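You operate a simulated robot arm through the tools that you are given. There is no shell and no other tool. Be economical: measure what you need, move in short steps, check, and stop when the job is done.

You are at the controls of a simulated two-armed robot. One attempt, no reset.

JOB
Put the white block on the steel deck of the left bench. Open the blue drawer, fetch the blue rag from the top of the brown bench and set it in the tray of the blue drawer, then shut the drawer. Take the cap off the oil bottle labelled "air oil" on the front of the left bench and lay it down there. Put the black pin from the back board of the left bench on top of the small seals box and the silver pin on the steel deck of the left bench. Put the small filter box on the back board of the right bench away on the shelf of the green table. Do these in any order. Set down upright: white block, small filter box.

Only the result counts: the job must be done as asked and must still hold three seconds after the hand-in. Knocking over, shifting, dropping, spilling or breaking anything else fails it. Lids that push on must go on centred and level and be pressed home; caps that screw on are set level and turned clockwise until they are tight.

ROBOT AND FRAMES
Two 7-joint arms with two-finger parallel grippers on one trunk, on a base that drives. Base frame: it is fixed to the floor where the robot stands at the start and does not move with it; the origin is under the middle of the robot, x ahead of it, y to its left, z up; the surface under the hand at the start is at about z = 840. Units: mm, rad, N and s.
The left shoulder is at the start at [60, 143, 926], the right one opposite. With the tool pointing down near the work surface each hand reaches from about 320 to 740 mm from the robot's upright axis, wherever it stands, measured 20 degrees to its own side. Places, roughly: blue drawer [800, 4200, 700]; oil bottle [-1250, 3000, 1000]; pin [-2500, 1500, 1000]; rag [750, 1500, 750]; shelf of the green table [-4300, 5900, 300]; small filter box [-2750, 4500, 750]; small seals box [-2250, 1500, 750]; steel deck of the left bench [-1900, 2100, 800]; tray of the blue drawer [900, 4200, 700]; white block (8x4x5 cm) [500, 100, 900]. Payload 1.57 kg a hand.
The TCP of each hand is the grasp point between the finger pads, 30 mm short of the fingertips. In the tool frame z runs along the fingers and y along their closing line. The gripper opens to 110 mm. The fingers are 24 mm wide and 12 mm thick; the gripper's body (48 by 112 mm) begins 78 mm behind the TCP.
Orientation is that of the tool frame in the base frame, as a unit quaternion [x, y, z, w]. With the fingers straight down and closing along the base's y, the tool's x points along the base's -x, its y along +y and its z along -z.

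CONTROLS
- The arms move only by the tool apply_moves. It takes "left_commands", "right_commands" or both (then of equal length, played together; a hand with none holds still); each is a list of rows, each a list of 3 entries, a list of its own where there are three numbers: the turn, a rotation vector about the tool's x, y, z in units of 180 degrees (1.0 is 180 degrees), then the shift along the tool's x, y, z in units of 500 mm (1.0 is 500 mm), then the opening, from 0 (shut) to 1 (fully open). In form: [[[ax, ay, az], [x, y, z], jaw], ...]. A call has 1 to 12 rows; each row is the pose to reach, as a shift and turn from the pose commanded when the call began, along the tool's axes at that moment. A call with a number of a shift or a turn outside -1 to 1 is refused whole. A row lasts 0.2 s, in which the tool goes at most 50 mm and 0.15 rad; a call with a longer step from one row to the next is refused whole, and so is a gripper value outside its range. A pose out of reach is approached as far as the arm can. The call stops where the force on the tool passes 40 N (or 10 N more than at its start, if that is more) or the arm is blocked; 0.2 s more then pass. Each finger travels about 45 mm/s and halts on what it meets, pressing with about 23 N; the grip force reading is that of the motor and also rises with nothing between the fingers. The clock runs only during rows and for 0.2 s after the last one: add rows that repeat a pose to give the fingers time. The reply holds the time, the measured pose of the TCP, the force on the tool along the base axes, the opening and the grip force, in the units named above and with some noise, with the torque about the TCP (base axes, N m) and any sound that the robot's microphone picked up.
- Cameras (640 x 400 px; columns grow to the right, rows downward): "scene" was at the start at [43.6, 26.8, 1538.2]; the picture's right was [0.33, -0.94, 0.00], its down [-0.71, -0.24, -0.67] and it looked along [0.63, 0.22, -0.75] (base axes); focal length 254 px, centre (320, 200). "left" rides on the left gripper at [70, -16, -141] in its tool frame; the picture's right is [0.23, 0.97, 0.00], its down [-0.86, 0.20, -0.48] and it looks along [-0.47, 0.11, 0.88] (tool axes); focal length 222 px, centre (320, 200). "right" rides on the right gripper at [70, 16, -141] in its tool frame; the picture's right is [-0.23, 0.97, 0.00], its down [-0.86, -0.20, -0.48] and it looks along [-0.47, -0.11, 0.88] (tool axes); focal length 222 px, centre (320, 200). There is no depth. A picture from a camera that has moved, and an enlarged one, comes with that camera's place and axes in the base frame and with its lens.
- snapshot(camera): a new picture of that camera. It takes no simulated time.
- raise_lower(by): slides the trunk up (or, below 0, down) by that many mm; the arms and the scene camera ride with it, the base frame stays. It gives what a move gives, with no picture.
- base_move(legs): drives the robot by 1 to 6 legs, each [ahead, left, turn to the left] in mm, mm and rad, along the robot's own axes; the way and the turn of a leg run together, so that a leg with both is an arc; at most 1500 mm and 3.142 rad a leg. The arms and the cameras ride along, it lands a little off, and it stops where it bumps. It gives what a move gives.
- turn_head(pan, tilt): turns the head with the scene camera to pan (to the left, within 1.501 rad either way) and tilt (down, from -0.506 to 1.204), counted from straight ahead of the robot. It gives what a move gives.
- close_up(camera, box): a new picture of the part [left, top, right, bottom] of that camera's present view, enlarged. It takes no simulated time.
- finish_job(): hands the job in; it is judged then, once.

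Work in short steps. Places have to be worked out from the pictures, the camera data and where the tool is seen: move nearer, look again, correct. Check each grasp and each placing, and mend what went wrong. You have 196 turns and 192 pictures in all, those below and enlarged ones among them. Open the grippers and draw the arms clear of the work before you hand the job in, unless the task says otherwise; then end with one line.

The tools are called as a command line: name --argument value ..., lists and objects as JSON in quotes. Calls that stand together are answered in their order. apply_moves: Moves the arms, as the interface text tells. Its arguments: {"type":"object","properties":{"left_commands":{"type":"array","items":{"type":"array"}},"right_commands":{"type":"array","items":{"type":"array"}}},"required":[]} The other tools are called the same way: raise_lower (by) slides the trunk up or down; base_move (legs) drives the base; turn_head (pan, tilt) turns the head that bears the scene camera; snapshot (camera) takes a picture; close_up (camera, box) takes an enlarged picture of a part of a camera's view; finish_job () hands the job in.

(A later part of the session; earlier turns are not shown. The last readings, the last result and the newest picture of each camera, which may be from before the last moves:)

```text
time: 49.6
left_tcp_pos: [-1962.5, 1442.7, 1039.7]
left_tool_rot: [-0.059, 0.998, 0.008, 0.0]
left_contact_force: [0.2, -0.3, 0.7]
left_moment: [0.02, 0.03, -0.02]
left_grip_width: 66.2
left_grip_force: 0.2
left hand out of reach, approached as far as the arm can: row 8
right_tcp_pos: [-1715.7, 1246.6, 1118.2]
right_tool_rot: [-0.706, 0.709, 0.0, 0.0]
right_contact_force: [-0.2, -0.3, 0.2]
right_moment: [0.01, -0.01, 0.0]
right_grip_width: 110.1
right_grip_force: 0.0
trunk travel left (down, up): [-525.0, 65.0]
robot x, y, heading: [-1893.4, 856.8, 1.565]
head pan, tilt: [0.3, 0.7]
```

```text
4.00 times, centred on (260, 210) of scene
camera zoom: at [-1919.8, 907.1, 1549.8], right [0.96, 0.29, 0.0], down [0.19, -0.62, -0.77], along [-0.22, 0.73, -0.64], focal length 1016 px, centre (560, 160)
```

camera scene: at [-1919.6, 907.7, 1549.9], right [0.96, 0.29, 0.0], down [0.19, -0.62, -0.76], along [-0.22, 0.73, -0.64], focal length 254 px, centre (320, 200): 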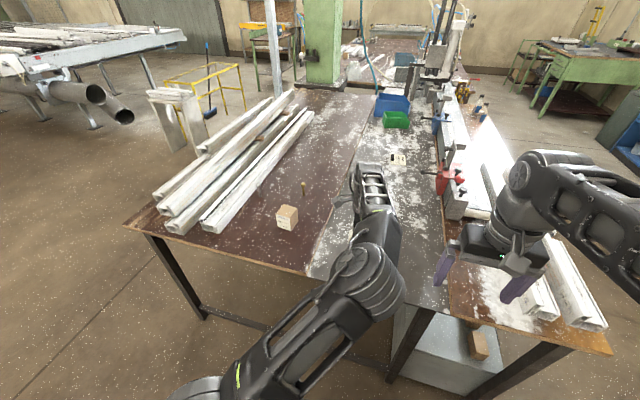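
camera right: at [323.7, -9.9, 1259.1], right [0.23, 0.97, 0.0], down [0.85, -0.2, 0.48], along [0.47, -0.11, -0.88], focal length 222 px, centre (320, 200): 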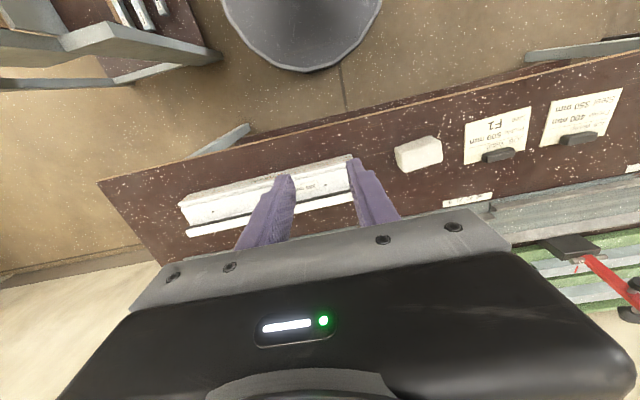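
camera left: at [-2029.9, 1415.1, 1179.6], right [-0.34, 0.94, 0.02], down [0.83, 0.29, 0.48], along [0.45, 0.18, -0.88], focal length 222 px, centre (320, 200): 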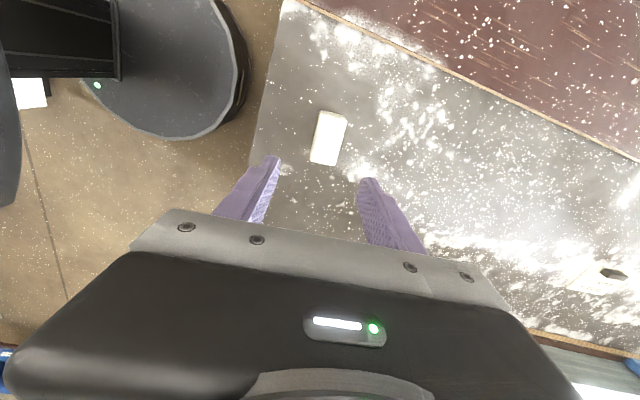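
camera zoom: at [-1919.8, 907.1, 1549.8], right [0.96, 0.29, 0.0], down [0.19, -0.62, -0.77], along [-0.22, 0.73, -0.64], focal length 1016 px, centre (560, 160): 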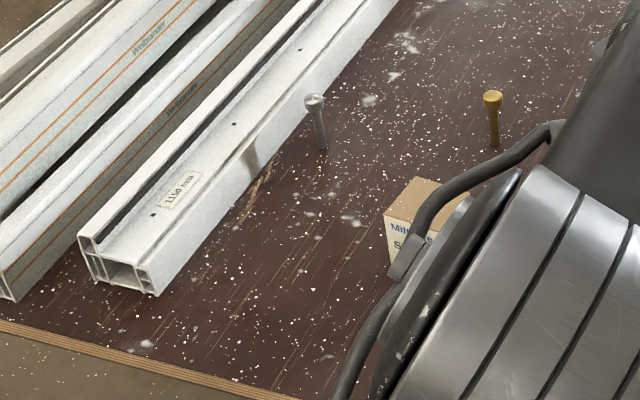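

The black pin isn't visible yet. I'll retract the left arm, move in front of the back board, and look again.

apply_moves --left_commands '[[[0, 0, 0], [0.045, -0.06, -0.02], 0.6], [[0, 0, 0], [0.09, -0.12, -0.05], 0.6], [[0, 0, 0], [0.14, -0.18, -0.08], 0.6], [[0, 0, 0], [0.185, -0.24, -0.11], 0.6], [[0, 0, 0], [0.23, -0.3, -0.14], 0.6], [[0, 0, 0], [0.28, -0.355, -0.16], 0.6], [[0, 0, 0], [0.28, -0.355, -0.16], 0.6]]'

base_move --legs '[[0, 500, 0.0]]'

turn_head --pan 0.0 --tilt 0.6

snapshot --camera "scene"

snapshot --camera "left"

```text
time: 51.2
left_tcp_pos: [-2080.8, 1249.5, 1114.8]
left_tool_rot: [-0.061, 0.998, 0.005, 0.0]
left_contact_force: [-0.1, 0.3, 0.9]
left_moment: [-0.04, -0.04, -0.03]
left_grip_width: 66.0
left_grip_force: 0.1
right_tcp_pos: [-1716.0, 1248.2, 1117.9]
right_tool_rot: [-0.705, 0.709, 0.001, -0.001]
right_contact_force: [-0.4, -0.4, -0.5]
right_moment: [0.0, -0.04, 0.01]
right_grip_width: 110.1
right_grip_force: 0.1
trunk travel left (down, up): [-525.0, 65.0]
robot x, y, heading: [-1893.3, 856.0, 1.561]
head pan, tilt: [0.3, 0.7]
```

```text
time: 54.2
left_tcp_pos: [-2580.6, 1252.6, 1115.2]
left_tool_rot: [-0.059, 0.998, 0.006, 0.0]
left_contact_force: [0.5, -0.2, -0.7]
left_moment: [0.0, -0.03, 0.0]
left_grip_width: 65.9
left_grip_force: 0.0
right_tcp_pos: [-2215.9, 1250.4, 1116.5]
right_tool_rot: [-0.704, 0.71, 0.0, 0.001]
right_contact_force: [0.5, -0.2, -0.4]
right_moment: [0.0, -0.03, -0.01]
right_grip_width: 110.2
right_grip_force: 0.0
trunk travel left (down, up): [-525.0, 65.0]
robot x, y, heading: [-2392.3, 859.7, 1.565]
head pan, tilt: [0.3, 0.7]
```

```text
time: 55.0
left_tcp_pos: [-2580.9, 1253.7, 1116.2]
left_tool_rot: [-0.059, 0.998, 0.007, 0.0]
left_contact_force: [0.1, 0.1, 0.0]
left_moment: [0.02, 0.01, 0.01]
left_grip_width: 66.1
left_grip_force: 0.0
right_tcp_pos: [-2215.8, 1251.2, 1118.3]
right_tool_rot: [-0.705, 0.709, 0.001, 0.0]
right_contact_force: [-0.6, 0.5, -1.1]
right_moment: [0.0, -0.01, -0.02]
right_grip_width: 109.7
right_grip_force: 0.1
trunk travel left (down, up): [-525.0, 65.0]
robot x, y, heading: [-2399.0, 856.7, 1.563]
head pan, tilt: [0.0, 0.6]
```

```text
160 pictures are left
camera scene: at [-2395.2, 918.4, 1558.5], right [1.0, -0.01, 0.0], down [0.0, -0.57, -0.82], along [0.01, 0.82, -0.57], focal length 254 px, centre (320, 200)
```

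scene: 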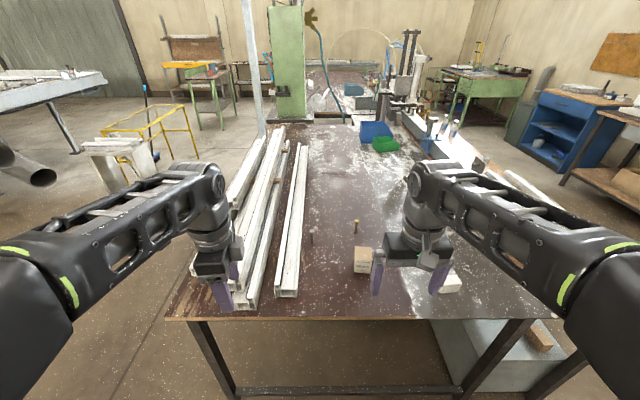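

```text
159 pictures are left
camera left: at [-2647.7, 1225.8, 1256.5], right [-0.34, 0.94, 0.01], down [0.83, 0.29, 0.48], along [0.45, 0.17, -0.88], focal length 222 px, centre (320, 200)
```

left: 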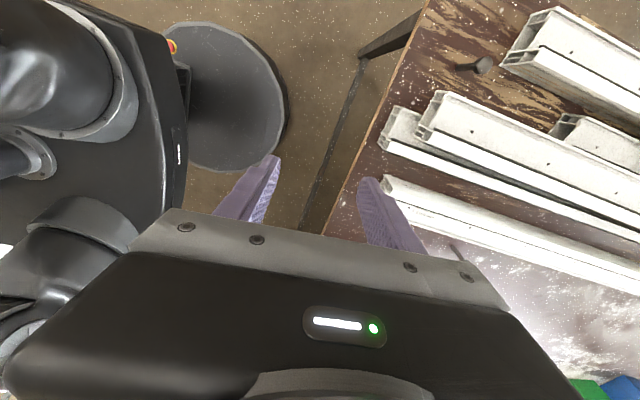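

The black pin stands at the west end near [-2741, 1440], between profile ends. I'll strafe left 200 mm and look closely.

base_move --legs '[[0, 200, 0.008]]'

turn_head --pan 0.3 --tilt 0.9

snapshot --camera "scene"

snapshot --camera "left"

```text
time: 56.6
left_tcp_pos: [-2787.5, 1252.8, 1116.7]
left_tool_rot: [-0.064, 0.998, 0.006, 0.001]
left_contact_force: [-0.2, -0.2, 0.0]
left_moment: [-0.02, -0.06, -0.01]
left_grip_width: 66.1
left_grip_force: 0.0
right_tcp_pos: [-2421.0, 1252.6, 1117.7]
right_tool_rot: [-0.707, 0.707, 0.0, 0.001]
right_contact_force: [-0.2, -0.4, -0.1]
right_moment: [0.0, -0.03, -0.03]
right_grip_width: 109.8
right_grip_force: 0.0
trunk travel left (down, up): [-525.0, 65.0]
robot x, y, heading: [-2592.8, 857.2, 1.574]
head pan, tilt: [0.0, 0.6]
```

```text
time: 57.4
left_tcp_pos: [-2785.2, 1252.3, 1116.2]
left_tool_rot: [-0.064, 0.998, 0.006, -0.001]
left_contact_force: [0.2, -0.1, 0.2]
left_moment: [0.03, 0.03, -0.01]
left_grip_width: 66.0
left_grip_force: 0.0
right_tcp_pos: [-2420.1, 1251.8, 1117.0]
right_tool_rot: [0.708, -0.706, -0.001, 0.0]
right_contact_force: [0.0, 0.2, 0.2]
right_moment: [-0.05, 0.04, 0.0]
right_grip_width: 110.1
right_grip_force: 0.1
trunk travel left (down, up): [-525.0, 65.0]
robot x, y, heading: [-2595.3, 859.2, 1.578]
head pan, tilt: [0.3, 0.901]
```

```text
158 pictures are left
camera scene: at [-2618.9, 902.8, 1533.8], right [0.96, 0.3, 0.0], down [0.23, -0.75, -0.62], along [-0.18, 0.59, -0.78], focal length 254 px, centre (320, 200)
```

scene: 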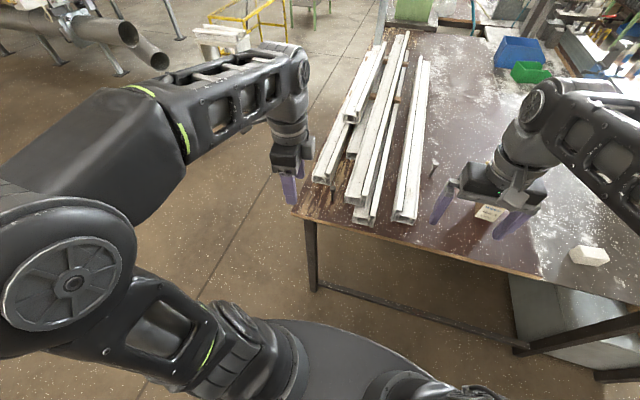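

```text
157 pictures are left
camera left: at [-2852.1, 1224.1, 1256.5], right [-0.35, 0.94, 0.01], down [0.82, 0.3, 0.48], along [0.45, 0.18, -0.88], focal length 222 px, centre (320, 200)
```

left: 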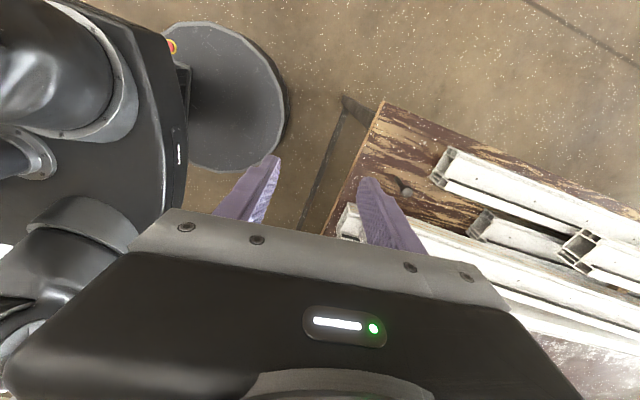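

close_up --camera "left" --box '[340, 90, 500, 220]'

close_up --camera "scene" --box '[285, 120, 445, 240]'

```text
3.08 times, centred on (420, 155) of left
camera zoom: at [-2852.1, 1224.1, 1256.5], right [-0.35, 0.94, 0.01], down [0.82, 0.3, 0.48], along [0.45, 0.18, -0.88], focal length 684 px, centre (12, 338)
```

zoom: 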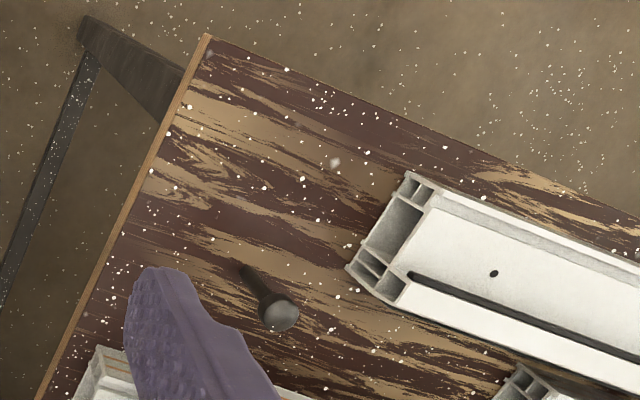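

```text
3.33 times, centred on (365, 180) of scene
camera zoom: at [-2618.9, 902.8, 1533.8], right [0.96, 0.3, 0.0], down [0.23, -0.75, -0.62], along [-0.18, 0.59, -0.78], focal length 846 px, centre (170, 267)
```

zoom: 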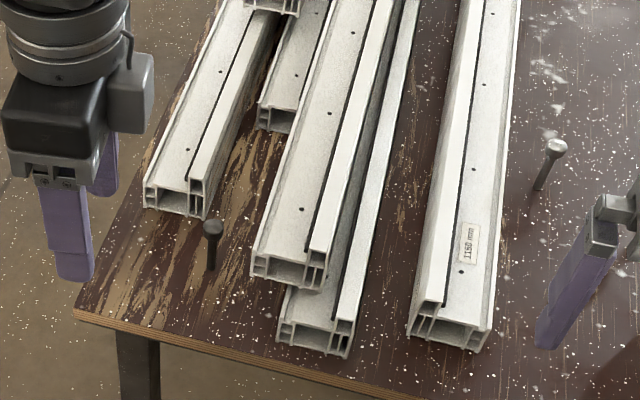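

The black pin is near [-2742, 1436], its base at z of about 838 and the head at about 895 to 905. I'll move the left hand above it with a moderate opening.

apply_moves --left_commands '[[[0, 0, 0], [-0.02, 0.07, 0.02], 0.6], [[0, 0, 0], [-0.05, 0.14, 0.07], 0.6], [[0, 0, 0], [-0.08, 0.21, 0.13], 0.6], [[0, 0, 0], [-0.11, 0.28, 0.19], 0.6], [[0, 0, 0], [-0.133, 0.354, 0.25], 0.6], [[0, 0, 0], [-0.133, 0.354, 0.312], 0.6], [[0, 0, 0], [-0.133, 0.354, 0.312], 0.6]]'

snapshot --camera "left"

close_up --camera "scene" --box '[265, 100, 425, 220]'

```text
time: 59.0
left_tcp_pos: [-2742.0, 1438.7, 963.1]
left_tool_rot: [-0.062, 0.998, 0.006, -0.001]
left_contact_force: [0.4, -1.0, -0.2]
left_moment: [-0.01, 0.01, -0.02]
left_grip_width: 66.1
left_grip_force: 0.0
left hand out of reach, approached as far as the arm can: row 1
right_tcp_pos: [-2420.6, 1253.1, 1118.2]
right_tool_rot: [0.708, -0.706, 0.0, -0.001]
right_contact_force: [0.0, 0.9, -0.3]
right_moment: [-0.05, -0.01, -0.01]
right_grip_width: 110.1
right_grip_force: 0.1
trunk travel left (down, up): [-525.0, 65.0]
robot x, y, heading: [-2597.1, 861.5, 1.569]
head pan, tilt: [0.3, 0.901]
```

```text
154 pictures are left
camera left: at [-2808.9, 1410.3, 1103.1], right [-0.35, 0.94, 0.01], down [0.82, 0.3, 0.48], along [0.45, 0.18, -0.88], focal length 222 px, centre (320, 200)
```

left: 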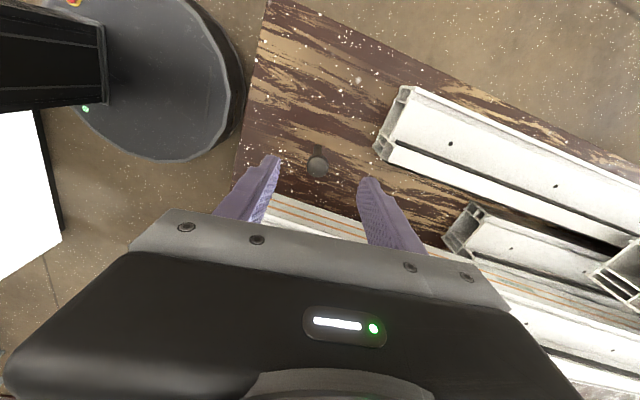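

```text
3.33 times, centred on (345, 160) of scene
camera zoom: at [-2618.8, 902.9, 1533.7], right [0.95, 0.3, 0.0], down [0.23, -0.75, -0.62], along [-0.18, 0.59, -0.78], focal length 846 px, centre (237, 333)
```

zoom: 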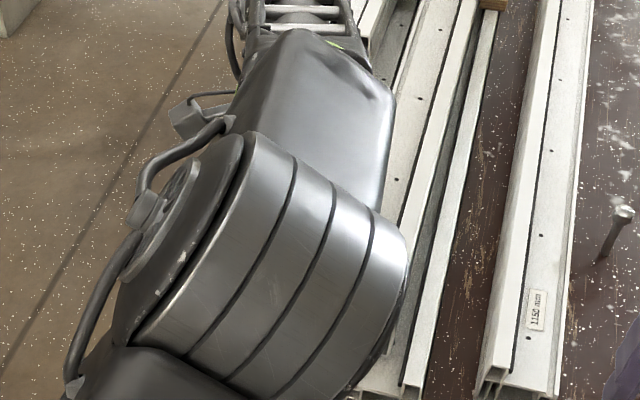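

The head is seen near [-2739, 1436], centred between the fingers. I'll go down to z of about 896 and close on the head.

apply_moves --left_commands '[[[0, 0, 0], [-0.005, -0.006, 0.05], 0.6], [[0, 0, 0], [-0.005, -0.006, 0.1], 0.6], [[0, 0, 0], [-0.005, -0.006, 0.134], 0.6], [[0, 0, 0], [-0.005, -0.006, 0.134], 0], [[0, 0, 0], [-0.005, -0.006, 0.134], 0], [[0, 0, 0], [-0.005, -0.006, 0.134], 0], [[0, 0, 0], [-0.005, -0.006, 0.134], 0], [[0, 0, 0], [-0.005, -0.006, 0.134], 0]]'

snapshot --camera "left"

```text
time: 60.8
left_tcp_pos: [-2739.7, 1436.1, 896.0]
left_tool_rot: [-0.063, 0.998, 0.006, -0.001]
left_contact_force: [0.3, -0.5, 0.4]
left_moment: [-0.03, 0.0, 0.0]
left_grip_width: 19.9
left_grip_force: 23.3
right_tcp_pos: [-2420.3, 1253.4, 1117.7]
right_tool_rot: [0.708, -0.707, 0.0, -0.001]
right_contact_force: [-0.1, -0.3, 0.2]
right_moment: [-0.03, 0.01, 0.01]
right_grip_width: 110.2
right_grip_force: 0.1
trunk travel left (down, up): [-525.0, 65.0]
robot x, y, heading: [-2595.1, 862.1, 1.571]
head pan, tilt: [0.3, 0.901]
```

```text
152 pictures are left
camera left: at [-2805.9, 1408.0, 1036.0], right [-0.35, 0.94, 0.01], down [0.82, 0.3, 0.48], along [0.45, 0.18, -0.88], focal length 222 px, centre (320, 200)
```

left: 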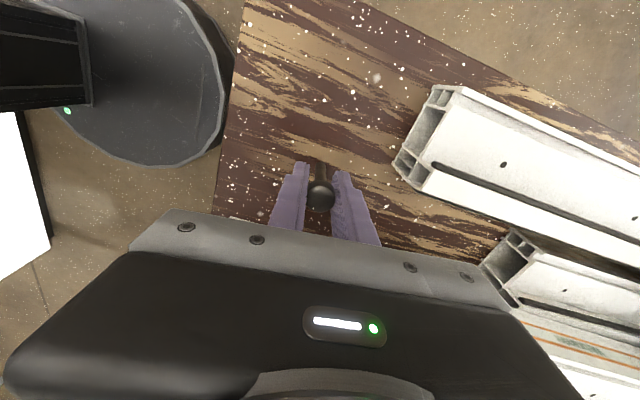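

The head is gripped at 20 mm. I'll lift slowly and retract.

apply_moves --left_commands '[[[0, 0, 0], [0, 0, -0.03], 0], [[0, 0, 0], [0, 0, -0.08], 0], [[0, 0, 0], [0, 0, -0.14], 0], [[0, 0, 0], [0, 0, -0.21], 0], [[0, 0, 0], [0, 0, -0.29], 0], [[0, 0, 0], [0.01, -0.05, -0.36], 0], [[0, 0, 0], [0.03, -0.11, -0.4], 0], [[0, 0, 0], [0.06, -0.18, -0.42], 0], [[0, 0, 0], [0.09, -0.25, -0.43], 0], [[0, 0, 0], [0.12, -0.31, -0.44], 0], [[0, 0, 0], [0.12, -0.31, -0.44], 0]]'

base_move --legs '[[0, -300, 0.0]]'

turn_head --pan -0.05 --tilt 0.85

snapshot --camera "scene"

snapshot --camera "left"

```text
time: 63.2
left_tcp_pos: [-2777.6, 1272.5, 1112.8]
left_tool_rot: [-0.064, 0.998, 0.005, -0.001]
left_contact_force: [-0.4, -0.5, -0.3]
left_moment: [0.01, 0.01, 0.0]
left_grip_width: 19.5
left_grip_force: 22.8
right_tcp_pos: [-2420.0, 1252.8, 1116.5]
right_tool_rot: [0.708, -0.706, -0.001, 0.0]
right_contact_force: [0.3, -0.5, -0.5]
right_moment: [0.02, 0.04, -0.01]
right_grip_width: 109.9
right_grip_force: 0.2
trunk travel left (down, up): [-525.0, 65.0]
robot x, y, heading: [-2595.6, 861.7, 1.571]
head pan, tilt: [0.3, 0.901]
```

```text
time: 65.2
left_tcp_pos: [-2476.3, 1273.0, 1114.2]
left_tool_rot: [-0.062, 0.998, 0.006, -0.001]
left_contact_force: [1.4, -0.5, -1.0]
left_moment: [-0.02, 0.03, 0.02]
left_grip_width: 19.7
left_grip_force: 23.4
right_tcp_pos: [-2118.0, 1252.6, 1117.3]
right_tool_rot: [-0.707, 0.707, 0.001, 0.001]
right_contact_force: [-0.6, -0.2, 0.6]
right_moment: [0.0, 0.04, -0.03]
right_grip_width: 109.9
right_grip_force: 0.0
trunk travel left (down, up): [-525.0, 65.0]
robot x, y, heading: [-2297.1, 860.9, 1.569]
head pan, tilt: [0.3, 0.901]
```

```text
time: 66.0
left_tcp_pos: [-2477.8, 1272.9, 1113.1]
left_tool_rot: [-0.063, 0.998, 0.006, -0.001]
left_contact_force: [0.3, 0.1, -1.0]
left_moment: [0.0, -0.02, 0.01]
left_grip_width: 20.0
left_grip_force: 23.0
right_tcp_pos: [-2118.7, 1252.7, 1117.0]
right_tool_rot: [-0.707, 0.707, 0.0, 0.001]
right_contact_force: [-0.7, -0.1, 0.3]
right_moment: [0.03, 0.0, -0.01]
right_grip_width: 110.0
right_grip_force: 0.0
trunk travel left (down, up): [-525.0, 65.0]
robot x, y, heading: [-2293.8, 862.1, 1.569]
head pan, tilt: [-0.051, 0.85]
```

```text
151 pictures are left
camera scene: at [-2291.4, 909.0, 1537.6], right [1.0, -0.05, 0.0], down [-0.04, -0.75, -0.66], along [0.03, 0.66, -0.75], focal length 254 px, centre (320, 200)
```

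scene: 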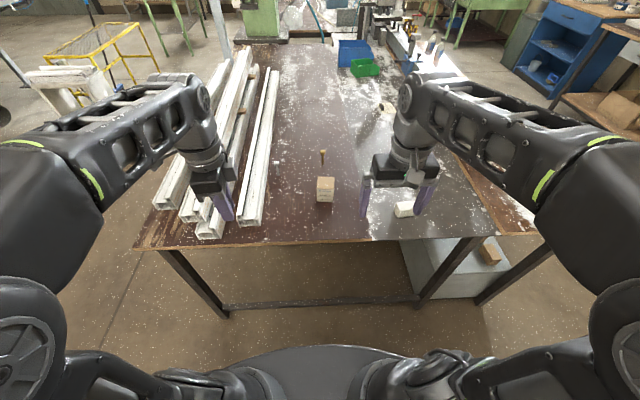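

```text
150 pictures are left
camera left: at [-2544.0, 1245.2, 1253.8], right [-0.35, 0.94, 0.01], down [0.82, 0.3, 0.48], along [0.45, 0.18, -0.88], focal length 222 px, centre (320, 200)
```

left: 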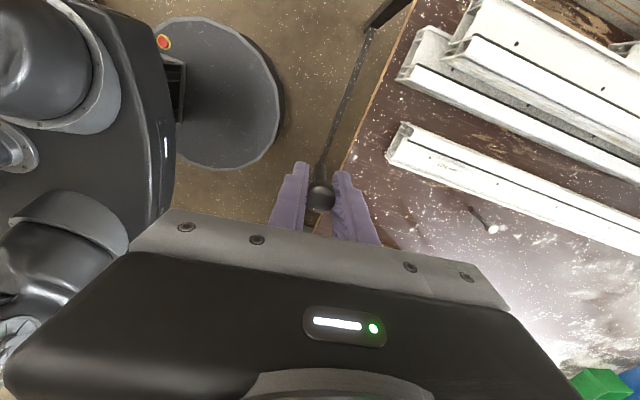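

The pin is held. I'll zoom to locate the seals box top accurately.

close_up --camera "scene" --box '[280, 135, 370, 215]'

```text
5.00 times, centred on (325, 175) of scene
camera zoom: at [-2291.4, 909.0, 1537.6], right [1.0, -0.05, 0.0], down [-0.04, -0.75, -0.66], along [0.03, 0.66, -0.75], focal length 1269 px, centre (295, 325)
```

zoom: 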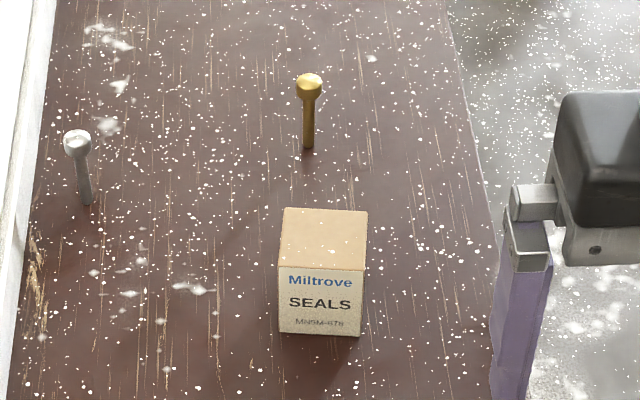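

The box top centre is near [-2238, 1542, 905], about 59 mm square. I'll move the base right 130 mm and ahead 60 mm for good reach.

base_move --legs '[[60, -130, 0.0]]'

turn_head --pan -0.05 --tilt 0.85

close_up --camera "scene" --box '[230, 140, 350, 230]'

```text
time: 67.4
left_tcp_pos: [-2344.9, 1332.3, 1114.1]
left_tool_rot: [-0.063, 0.998, 0.005, 0.0]
left_contact_force: [0.9, 0.1, -1.0]
left_moment: [-0.03, 0.03, 0.02]
left_grip_width: 19.8
left_grip_force: 22.8
right_tcp_pos: [-1987.6, 1313.7, 1116.2]
right_tool_rot: [0.707, -0.707, -0.001, 0.001]
right_contact_force: [0.8, 1.1, -0.4]
right_moment: [-0.08, 0.04, -0.02]
right_grip_width: 110.1
right_grip_force: 0.1
trunk travel left (down, up): [-525.0, 65.0]
robot x, y, heading: [-2162.3, 922.6, 1.571]
head pan, tilt: [-0.051, 0.85]
```

```text
time: 68.0
left_tcp_pos: [-2346.5, 1332.4, 1114.2]
left_tool_rot: [-0.063, 0.998, 0.006, 0.001]
left_contact_force: [0.5, 0.3, -1.0]
left_moment: [-0.02, 0.0, 0.0]
left_grip_width: 19.8
left_grip_force: 22.9
right_tcp_pos: [-1988.7, 1311.9, 1116.9]
right_tool_rot: [0.708, -0.707, 0.0, 0.0]
right_contact_force: [0.2, -0.5, -0.4]
right_moment: [-0.02, 0.01, 0.01]
right_grip_width: 110.0
right_grip_force: 0.0
trunk travel left (down, up): [-525.0, 65.0]
robot x, y, heading: [-2163.8, 919.8, 1.567]
head pan, tilt: [-0.051, 0.85]
```

```text
4.44 times, centred on (290, 185) of scene
camera zoom: at [-2161.3, 968.8, 1537.6], right [1.0, -0.05, 0.0], down [-0.04, -0.75, -0.66], along [0.03, 0.66, -0.75], focal length 1128 px, centre (453, 267)
```

zoom: 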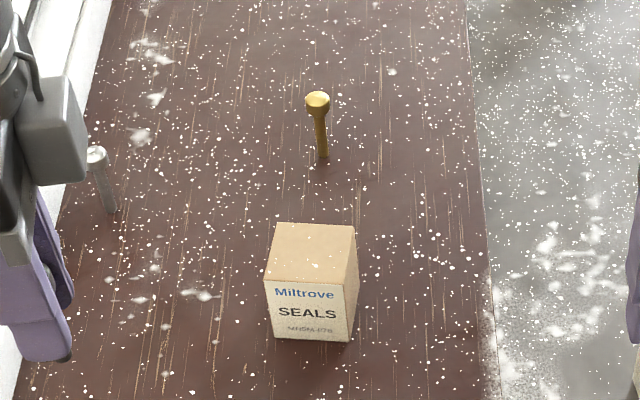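

The box centre is confirmed at [-2238, 1542]. I'll move the pin above it, at TCP z 1010.

apply_moves --left_commands '[[[0, 0, 0], [-0.045, 0.065, 0.03], 0], [[0, 0, 0], [-0.09, 0.13, 0.06], 0], [[0, 0, 0], [-0.134, 0.195, 0.1], 0], [[0, 0, 0], [-0.18, 0.26, 0.14], 0], [[0, 0, 0], [-0.224, 0.325, 0.18], 0], [[0, 0, 0], [-0.268, 0.389, 0.208], 0], [[0, 0, 0], [-0.268, 0.389, 0.208], 0]]'

snapshot --camera "left"

close_up --camera "scene" --box '[230, 140, 350, 230]'

```text
time: 69.6
left_tcp_pos: [-2238.3, 1522.7, 1004.5]
left_tool_rot: [-0.062, 0.998, 0.008, 0.001]
left_contact_force: [-0.2, 0.5, -0.6]
left_moment: [0.0, -0.01, -0.01]
left_grip_width: 19.8
left_grip_force: 23.3
left hand out of reach, approached as far as the arm can: row 6, 7
right_tcp_pos: [-1989.4, 1312.2, 1117.0]
right_tool_rot: [0.707, -0.707, 0.0, 0.0]
right_contact_force: [1.1, -0.5, -0.5]
right_moment: [0.0, -0.02, 0.0]
right_grip_width: 109.8
right_grip_force: 0.0
trunk travel left (down, up): [-525.0, 65.0]
robot x, y, heading: [-2165.6, 919.0, 1.572]
head pan, tilt: [-0.051, 0.85]
```

```text
147 pictures are left
camera left: at [-2305.2, 1494.8, 1144.5], right [-0.35, 0.94, 0.01], down [0.82, 0.3, 0.48], along [0.45, 0.18, -0.88], focal length 222 px, centre (320, 200)
```

left: 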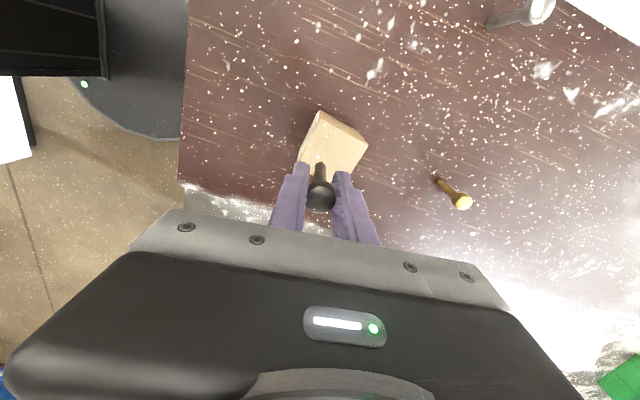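

```text
4.44 times, centred on (290, 185) of scene
camera zoom: at [-2161.3, 969.2, 1537.6], right [1.0, -0.05, 0.0], down [-0.04, -0.75, -0.66], along [0.03, 0.66, -0.75], focal length 1128 px, centre (453, 267)
```

zoom: 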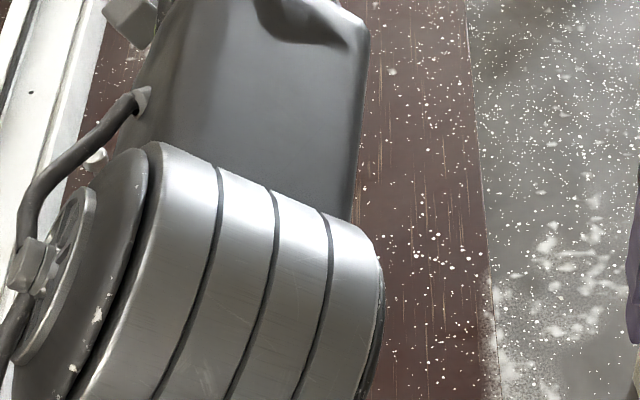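

The arm fell 20 mm short in y. I'll drive the base ahead 40 mm and then correct.

base_move --legs '[[40, 0, 0.0]]'

snapshot --camera "left"

```text
time: 70.5
left_tcp_pos: [-2236.7, 1563.4, 1002.1]
left_tool_rot: [-0.063, 0.998, 0.006, -0.001]
left_contact_force: [0.7, 0.7, -0.6]
left_moment: [-0.09, -0.02, 0.01]
left_grip_width: 19.7
left_grip_force: 22.7
right_tcp_pos: [-1989.1, 1354.7, 1117.0]
right_tool_rot: [0.708, -0.707, 0.0, 0.0]
right_contact_force: [-0.1, -0.5, -0.4]
right_moment: [-0.04, 0.0, -0.02]
right_grip_width: 110.0
right_grip_force: 0.0
trunk travel left (down, up): [-525.0, 65.0]
robot x, y, heading: [-2165.5, 959.9, 1.574]
head pan, tilt: [-0.051, 0.85]
```

```text
145 pictures are left
camera left: at [-2305.2, 1536.0, 1143.8], right [-0.35, 0.94, 0.01], down [0.82, 0.3, 0.48], along [0.45, 0.18, -0.88], focal length 222 px, centre (320, 200)
```

left: 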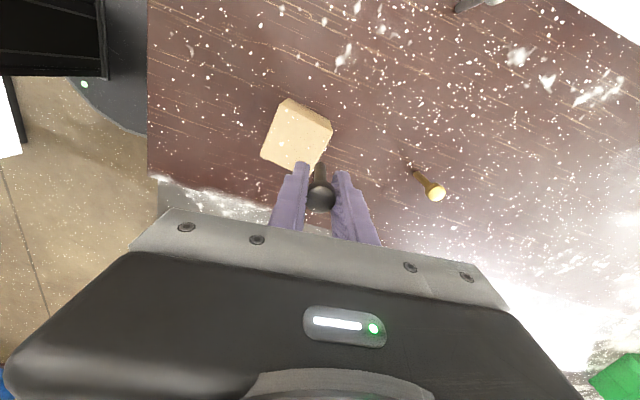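

I'll zoom the left camera to fix the box-top centre.

close_up --camera "left" --box '[250, 90, 346, 150]'

```text
6.67 times, centred on (298, 120) of left
camera zoom: at [-2305.2, 1536.0, 1143.8], right [-0.35, 0.94, 0.01], down [0.82, 0.3, 0.48], along [0.45, 0.18, -0.88], focal length 1481 px, centre (467, 733)
```

zoom: 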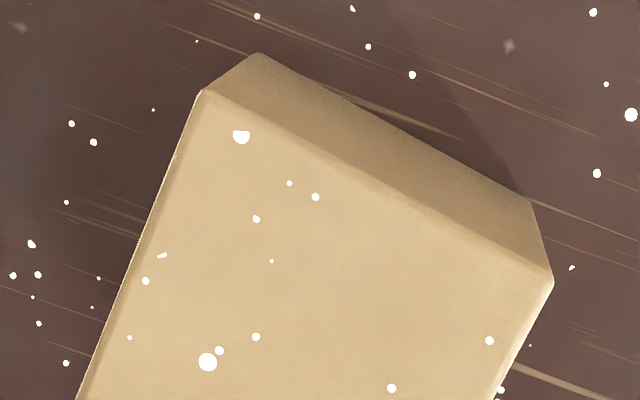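

The box centre is about [-2239, 1540]. I'll correct the position and lower to just above contact.

apply_moves --left_commands '[[[0, 0, 0], [0.005, -0.025, 0], 0], [[0, 0, 0], [0.01, -0.045, 0], 0], [[0, 0, 0], [0.01, -0.045, 0.03], 0], [[0, 0, 0], [0.01, -0.045, 0.05], 0], [[0, 0, 0], [0.01, -0.045, 0.06], 0], [[0, 0, 0], [0.01, -0.045, 0.06], 0]]'

snapshot --camera "left"

```text
time: 71.9
left_tcp_pos: [-2240.7, 1540.7, 974.1]
left_tool_rot: [-0.062, 0.998, 0.009, 0.0]
left_contact_force: [0.7, 0.3, -1.6]
left_moment: [-0.01, 0.0, -0.03]
left_grip_width: 19.9
left_grip_force: 23.1
right_tcp_pos: [-1987.6, 1353.1, 1117.1]
right_tool_rot: [-0.707, 0.707, 0.0, 0.001]
right_contact_force: [0.2, 1.0, -0.4]
right_moment: [0.0, -0.01, -0.02]
right_grip_width: 109.9
right_grip_force: 0.1
trunk travel left (down, up): [-525.0, 65.0]
robot x, y, heading: [-2164.0, 956.9, 1.568]
head pan, tilt: [-0.051, 0.85]
```

```text
143 pictures are left
camera left: at [-2307.4, 1512.0, 1114.4], right [-0.35, 0.94, 0.02], down [0.82, 0.3, 0.48], along [0.45, 0.18, -0.88], focal length 222 px, centre (320, 200)
```

left: 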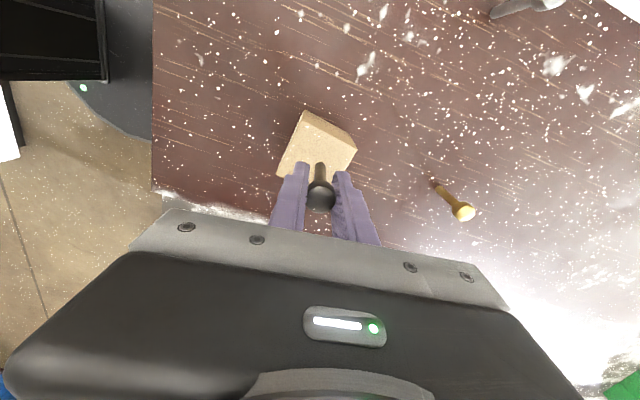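

The pin base looks centred over the box. I'll lower in small steps and watch the force.

apply_moves --left_commands '[[[0, 0, 0], [0, 0, 0.006], 0], [[0, 0, 0], [0, 0, 0.012], 0], [[0, 0, 0], [0, 0, 0.016], 0], [[0, 0, 0], [0, 0, 0.016], 0]]'

```text
time: 72.9
left_tcp_pos: [-2240.8, 1540.7, 966.2]
left_tool_rot: [-0.063, 0.998, 0.008, 0.0]
left_contact_force: [0.0, -0.3, -0.7]
left_moment: [-0.02, 0.05, 0.01]
left_grip_width: 19.8
left_grip_force: 23.1
right_tcp_pos: [-1988.2, 1352.7, 1116.2]
right_tool_rot: [0.707, -0.707, 0.0, 0.0]
right_contact_force: [0.2, 1.1, 0.1]
right_moment: [-0.01, 0.01, 0.01]
right_grip_width: 110.1
right_grip_force: 0.0
trunk travel left (down, up): [-525.0, 65.0]
robot x, y, heading: [-2163.0, 955.8, 1.566]
head pan, tilt: [-0.051, 0.85]
```

apply_moves --left_commands '[[[0, 0, 0], [0, 0, 0.004], 0], [[0, 0, 0], [0, 0, 0.008], 0], [[0, 0, 0], [0, 0, 0.008], 0]]'

close_up --camera "left" --box '[256, 100, 384, 220]'

```text
time: 73.7
left_tcp_pos: [-2239.2, 1539.6, 963.6]
left_tool_rot: [-0.063, 0.998, 0.009, 0.0]
left_contact_force: [-0.2, 0.8, 12.0]
left_moment: [0.04, 0.05, -0.01]
left_grip_width: 19.6
left_grip_force: 23.0
right_tcp_pos: [-1987.5, 1352.1, 1117.5]
right_tool_rot: [-0.707, 0.708, 0.0, 0.001]
right_contact_force: [0.4, -0.1, 0.2]
right_moment: [-0.01, -0.04, 0.0]
right_grip_width: 109.9
right_grip_force: 0.1
trunk travel left (down, up): [-525.0, 65.0]
robot x, y, heading: [-2165.4, 959.3, 1.571]
head pan, tilt: [-0.051, 0.85]
```

```text
3.33 times, centred on (320, 160) of left
camera zoom: at [-2307.4, 1511.3, 1104.1], right [-0.35, 0.94, 0.02], down [0.82, 0.3, 0.48], along [0.45, 0.18, -0.88], focal length 740 px, centre (320, 333)
```

zoom: 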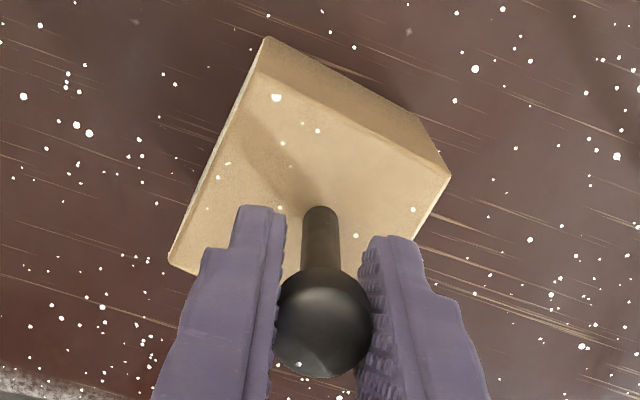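

Contact with 12 N, and the pin is centred on the box. I'll ease up 1 mm, open, and lift.

apply_moves --left_commands '[[[0, 0, 0], [0, 0, -0.002], 0], [[0, 0, 0], [0, 0, -0.002], 0.25], [[0, 0, 0], [0, 0, -0.002], 0.5], [[0, 0, 0], [0, 0, -0.002], 0.5], [[0, 0, 0], [0, 0, -0.002], 0.5], [[0, 0, 0], [0, 0, -0.04], 0.5], [[0, 0, 0], [0, 0, -0.1], 0.5], [[0, 0, 0], [0, 0, -0.17], 0.5], [[0, 0, 0], [0, 0, -0.24], 0.5]]'

snapshot --camera "left"

```text
time: 75.7
left_tcp_pos: [-2243.2, 1525.1, 1071.4]
left_tool_rot: [-0.063, 0.998, 0.011, 0.001]
left_contact_force: [0.6, 0.7, 0.3]
left_moment: [0.06, 0.0, 0.01]
left_grip_width: 54.6
left_grip_force: 0.1
left hand out of reach, approached as far as the arm can: row 9
right_tcp_pos: [-1989.0, 1352.4, 1117.0]
right_tool_rot: [0.707, -0.707, -0.001, 0.0]
right_contact_force: [0.7, 0.0, 0.2]
right_moment: [0.01, 0.01, 0.02]
right_grip_width: 110.4
right_grip_force: 0.1
trunk travel left (down, up): [-525.0, 65.0]
robot x, y, heading: [-2165.5, 957.2, 1.575]
head pan, tilt: [-0.051, 0.85]
```

```text
141 pictures are left
camera left: at [-2309.1, 1496.3, 1211.6], right [-0.35, 0.94, 0.02], down [0.82, 0.29, 0.48], along [0.45, 0.19, -0.87], focal length 222 px, centre (320, 200)
```

left: 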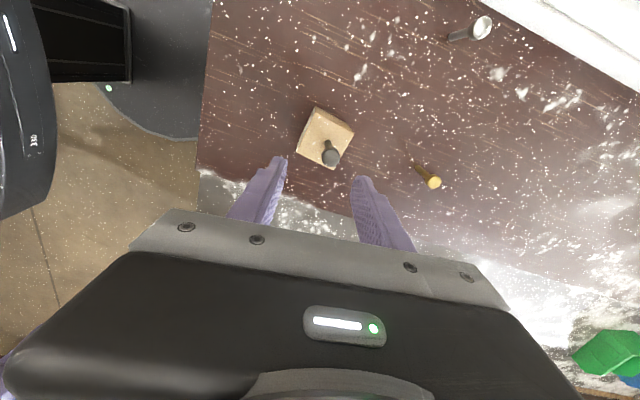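

The black pin stands on the seals box. I'll raise the trunk 65 mm for reach and shift the base left 190 mm for the silver pin near [-2420, 1660].

raise_lower --by 65

base_move --legs '[[0, 190, 0.0]]'

snapshot --camera "left"

snapshot --camera "scene"

```text
time: 76.7
left_tcp_pos: [-2242.7, 1527.7, 1136.3]
left_tool_rot: [-0.063, 0.998, 0.01, 0.0]
left_contact_force: [-0.1, 0.1, -0.6]
left_moment: [-0.02, -0.01, 0.02]
left_grip_width: 55.4
left_grip_force: 0.0
right_tcp_pos: [-1988.9, 1353.8, 1183.2]
right_tool_rot: [-0.707, 0.707, 0.001, 0.001]
right_contact_force: [-0.2, -0.2, 0.4]
right_moment: [-0.02, 0.02, 0.03]
right_grip_width: 109.8
right_grip_force: 0.1
trunk travel left (down, up): [-590.0, 0.0]
robot x, y, heading: [-2163.7, 957.1, 1.569]
head pan, tilt: [-0.051, 0.85]
```

```text
time: 78.2
left_tcp_pos: [-2435.4, 1525.8, 1135.9]
left_tool_rot: [-0.063, 0.998, 0.01, 0.0]
left_contact_force: [-0.3, 0.0, 1.0]
left_moment: [0.0, -0.04, 0.01]
left_grip_width: 55.1
left_grip_force: 0.1
right_tcp_pos: [-2179.5, 1352.1, 1182.5]
right_tool_rot: [0.708, -0.706, -0.001, 0.0]
right_contact_force: [0.2, -0.4, 0.6]
right_moment: [-0.01, -0.04, -0.04]
right_grip_width: 109.9
right_grip_force: 0.1
trunk travel left (down, up): [-590.0, 0.0]
robot x, y, heading: [-2356.6, 959.8, 1.571]
head pan, tilt: [-0.051, 0.85]
```

```text
140 pictures are left
camera left: at [-2501.4, 1496.7, 1275.7], right [-0.35, 0.94, 0.02], down [0.82, 0.3, 0.49], along [0.45, 0.19, -0.87], focal length 222 px, centre (320, 200)
```

left: 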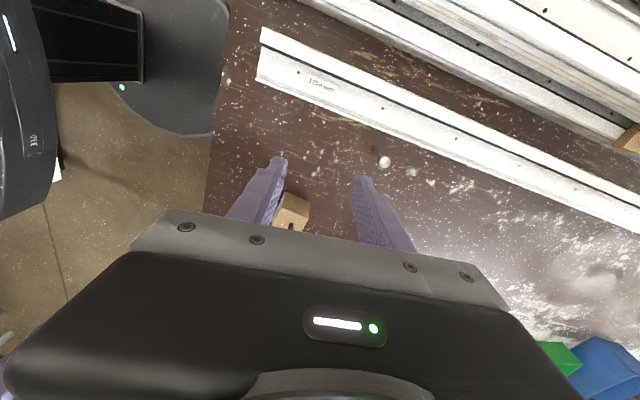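

```text
139 pictures are left
camera scene: at [-2352.6, 1008.5, 1602.6], right [1.0, -0.05, 0.0], down [-0.04, -0.75, -0.66], along [0.03, 0.66, -0.75], focal length 254 px, centre (320, 200)
```

scene: 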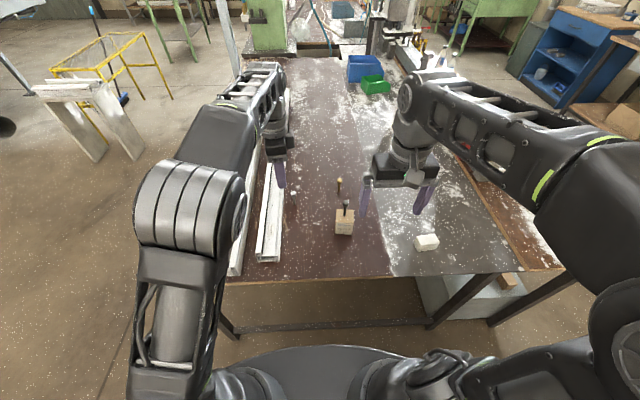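

The silver pin's head is confirmed at [-2420, 1658]. I'll move the left hand above it.

apply_moves --left_commands '[[[0.006, 0, 0], [-0.016, 0.064, 0.05], 0.5], [[0.006, 0, 0], [-0.032, 0.129, 0.1], 0.5], [[0.006, 0, 0], [-0.048, 0.194, 0.16], 0.5], [[0.006, 0, 0], [-0.063, 0.258, 0.22], 0.5], [[0.006, 0, 0], [-0.063, 0.258, 0.29], 0.5], [[0.006, 0, 0], [-0.063, 0.258, 0.352], 0.5], [[0.006, 0, 0], [-0.063, 0.258, 0.352], 0.5]]'

snapshot --camera "left"

```text
time: 79.8
left_tcp_pos: [-2407.0, 1575.6, 976.7]
left_tool_rot: [-0.064, 0.998, 0.004, 0.001]
left_contact_force: [-1.0, -1.2, 0.2]
left_moment: [-0.01, 0.0, 0.01]
left_grip_width: 55.0
left_grip_force: 0.1
left hand out of reach, approached as far as the arm can: row 1, 2, 3, 4, 5, 6, 7
right_tcp_pos: [-2179.9, 1353.3, 1181.5]
right_tool_rot: [0.708, -0.707, -0.001, -0.001]
right_contact_force: [0.1, -0.4, 0.4]
right_moment: [-0.03, 0.01, 0.0]
right_grip_width: 110.0
right_grip_force: 0.1
trunk travel left (down, up): [-590.0, 0.0]
robot x, y, heading: [-2355.0, 960.9, 1.568]
head pan, tilt: [-0.051, 0.85]
```

```text
138 pictures are left
camera left: at [-2474.1, 1548.4, 1117.0], right [-0.35, 0.94, 0.01], down [0.82, 0.3, 0.48], along [0.45, 0.17, -0.88], focal length 222 px, centre (320, 200)
```

left: 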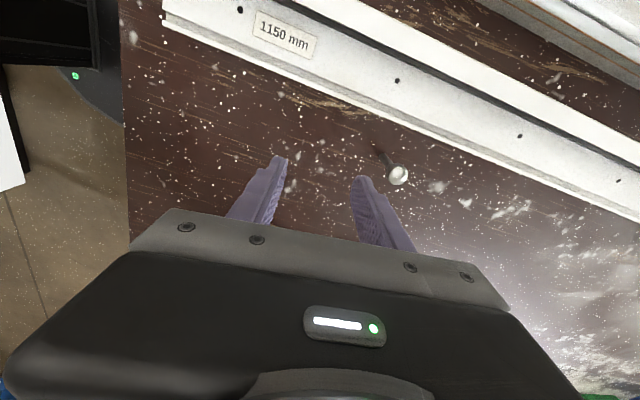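

The reach is about 80 mm short with this wrist yaw. Base front clearance allows 80 mm more, and the tips at z 947 clear the pin head, so I'll drive ahead.

base_move --legs '[[82, 0, 0.0]]'

snapshot --camera "left"

```text
time: 80.9
left_tcp_pos: [-2407.5, 1658.6, 976.8]
left_tool_rot: [-0.064, 0.998, 0.002, 0.0]
left_contact_force: [-0.3, -0.2, -0.4]
left_moment: [-0.01, 0.01, 0.0]
left_grip_width: 55.3
left_grip_force: 0.0
right_tcp_pos: [-2180.1, 1435.1, 1181.8]
right_tool_rot: [0.707, -0.707, 0.0, 0.0]
right_contact_force: [0.3, 0.5, 0.7]
right_moment: [-0.03, 0.02, 0.0]
right_grip_width: 110.1
right_grip_force: 0.1
trunk travel left (down, up): [-590.0, 0.0]
robot x, y, heading: [-2357.0, 1037.5, 1.573]
head pan, tilt: [-0.051, 0.85]
```

```text
137 pictures are left
camera left: at [-2474.0, 1631.3, 1116.6], right [-0.35, 0.94, 0.0], down [0.82, 0.3, 0.48], along [0.45, 0.17, -0.88], focal length 222 px, centre (320, 200)
```

left: 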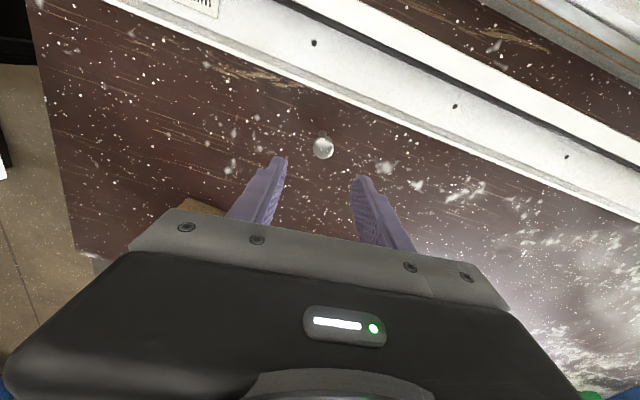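

The head is at [-2419, 1656]. I'll shift 12 mm, descend to z of about 896, and close.

apply_moves --left_commands '[[[0, 0, 0], [0.024, -0.003, 0.02], 0.5], [[0, 0, 0], [0.024, -0.003, 0.08], 0.5], [[0, 0, 0], [0.024, -0.003, 0.13], 0.5], [[0, 0, 0], [0.024, -0.003, 0.162], 0.5], [[0, 0, 0], [0.024, -0.003, 0.162], 0.5], [[0, 0, 0], [0.024, -0.003, 0.162], 0], [[0, 0, 0], [0.024, -0.003, 0.162], 0], [[0, 0, 0], [0.024, -0.003, 0.162], 0], [[0, 0, 0], [0.024, -0.003, 0.162], 0], [[0, 0, 0], [0.024, -0.003, 0.162], 0]]'

snapshot --camera "left"

```text
time: 83.1
left_tcp_pos: [-2416.7, 1643.8, 899.3]
left_tool_rot: [-0.065, 0.998, 0.004, 0.001]
left_contact_force: [1.0, -0.2, 0.2]
left_moment: [0.03, 0.0, 0.03]
left_grip_width: 20.0
left_grip_force: 23.3
left hand out of reach, approached as far as the arm can: row 3, 4, 5, 6, 7, 8, 9, 10
right_tcp_pos: [-2179.0, 1433.5, 1182.7]
right_tool_rot: [0.708, -0.707, -0.001, 0.0]
right_contact_force: [0.8, 0.1, 0.1]
right_moment: [0.01, 0.01, 0.01]
right_grip_width: 110.1
right_grip_force: 0.0
trunk travel left (down, up): [-590.0, 0.0]
robot x, y, heading: [-2349.0, 1041.8, 1.576]
head pan, tilt: [-0.051, 0.85]
```

```text
136 pictures are left
camera left: at [-2483.4, 1615.7, 1039.1], right [-0.35, 0.94, 0.01], down [0.82, 0.3, 0.48], along [0.45, 0.17, -0.88], focal length 222 px, centre (320, 200)
```

left: 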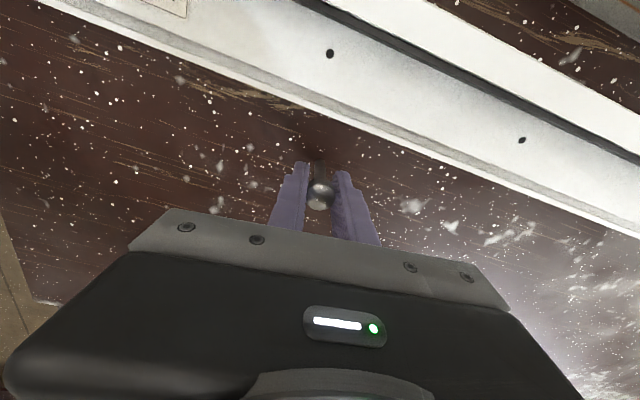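

The silver head is gripped. I'll lift, retract, and check.

apply_moves --left_commands '[[[0, 0, 0], [0, 0, -0.03], 0], [[0, 0, 0], [0, -0.01, -0.08], 0], [[0, 0, 0], [0, -0.03, -0.15], 0], [[0, 0, 0], [0, -0.06, -0.22], 0], [[0, 0, 0], [0, -0.1, -0.29], 0], [[0, 0, 0], [0, -0.14, -0.36], 0], [[0, 0, 0], [0, -0.2, -0.41], 0], [[0, 0, 0], [0, -0.26, -0.44], 0], [[0, 0, 0], [0, -0.32, -0.45], 0], [[0, 0, 0], [0, -0.38, -0.45], 0], [[0, 0, 0], [0, -0.38, -0.45], 0]]'

snapshot --camera "left"

snapshot --camera "scene"

```text
time: 85.5
left_tcp_pos: [-2393.9, 1453.0, 1122.4]
left_tool_rot: [-0.064, 0.998, 0.002, 0.001]
left_contact_force: [-0.1, 1.4, -0.6]
left_moment: [0.0, 0.0, 0.02]
left_grip_width: 19.7
left_grip_force: 23.1
right_tcp_pos: [-2179.1, 1434.6, 1182.3]
right_tool_rot: [0.708, -0.706, 0.0, 0.001]
right_contact_force: [0.6, -0.2, -0.4]
right_moment: [0.0, -0.02, -0.02]
right_grip_width: 109.9
right_grip_force: 0.1
trunk travel left (down, up): [-590.0, 0.0]
robot x, y, heading: [-2355.2, 1041.2, 1.574]
head pan, tilt: [-0.051, 0.85]
```

```text
135 pictures are left
camera left: at [-2460.3, 1426.5, 1262.9], right [-0.35, 0.94, 0.01], down [0.82, 0.3, 0.48], along [0.45, 0.17, -0.88], focal length 222 px, centre (320, 200)
```

left: 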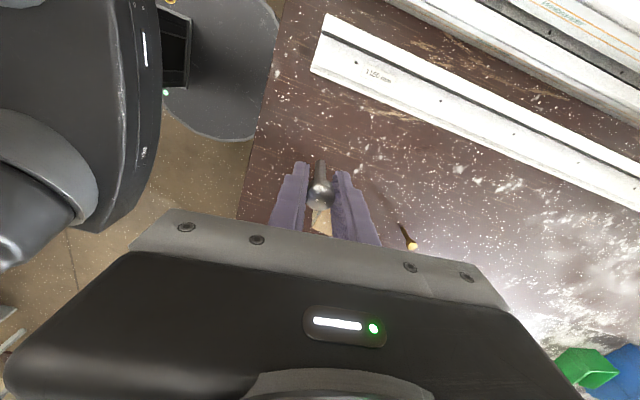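

```text
134 pictures are left
camera scene: at [-2351.1, 1090.9, 1602.5], right [1.0, -0.05, 0.0], down [-0.04, -0.75, -0.66], along [0.03, 0.66, -0.75], focal length 254 px, centre (320, 200)
```

scene: 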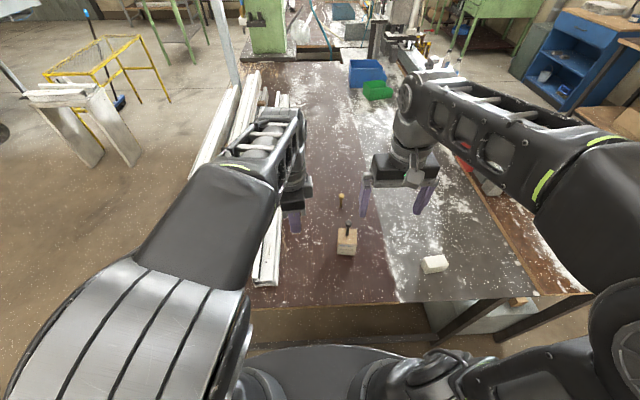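

The pin is held. I'll strafe right to the deck.

base_move --legs '[[-25, 0, 0], [0, -400, -0.003]]'

snapshot --camera "left"

```text
time: 88.4
left_tcp_pos: [-1988.4, 1428.0, 1123.4]
left_tool_rot: [-0.061, 0.998, 0.003, 0.0]
left_contact_force: [1.0, 0.2, -1.4]
left_moment: [-0.04, 0.03, -0.02]
left_grip_width: 19.7
left_grip_force: 22.9
right_tcp_pos: [-1774.1, 1409.2, 1182.1]
right_tool_rot: [-0.706, 0.708, 0.001, 0.0]
right_contact_force: [-0.2, 0.1, -0.4]
right_moment: [0.0, 0.01, 0.0]
right_grip_width: 109.7
right_grip_force: 0.0
trunk travel left (down, up): [-590.0, 0.0]
robot x, y, heading: [-1951.7, 1015.6, 1.566]
head pan, tilt: [-0.051, 0.85]
```

```text
133 pictures are left
camera left: at [-2055.7, 1401.7, 1263.2], right [-0.34, 0.94, 0.01], down [0.82, 0.3, 0.48], along [0.45, 0.17, -0.88], focal length 222 px, centre (320, 200)
```

left: 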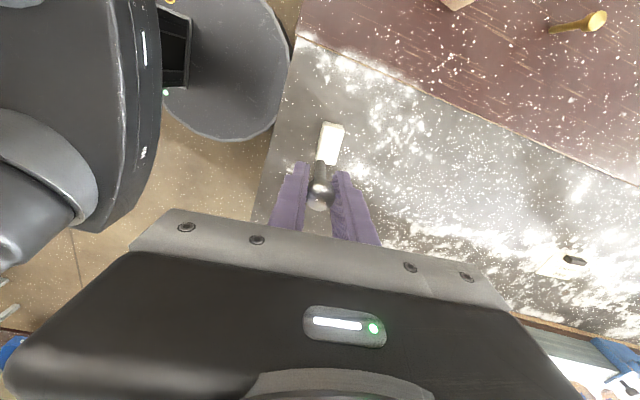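

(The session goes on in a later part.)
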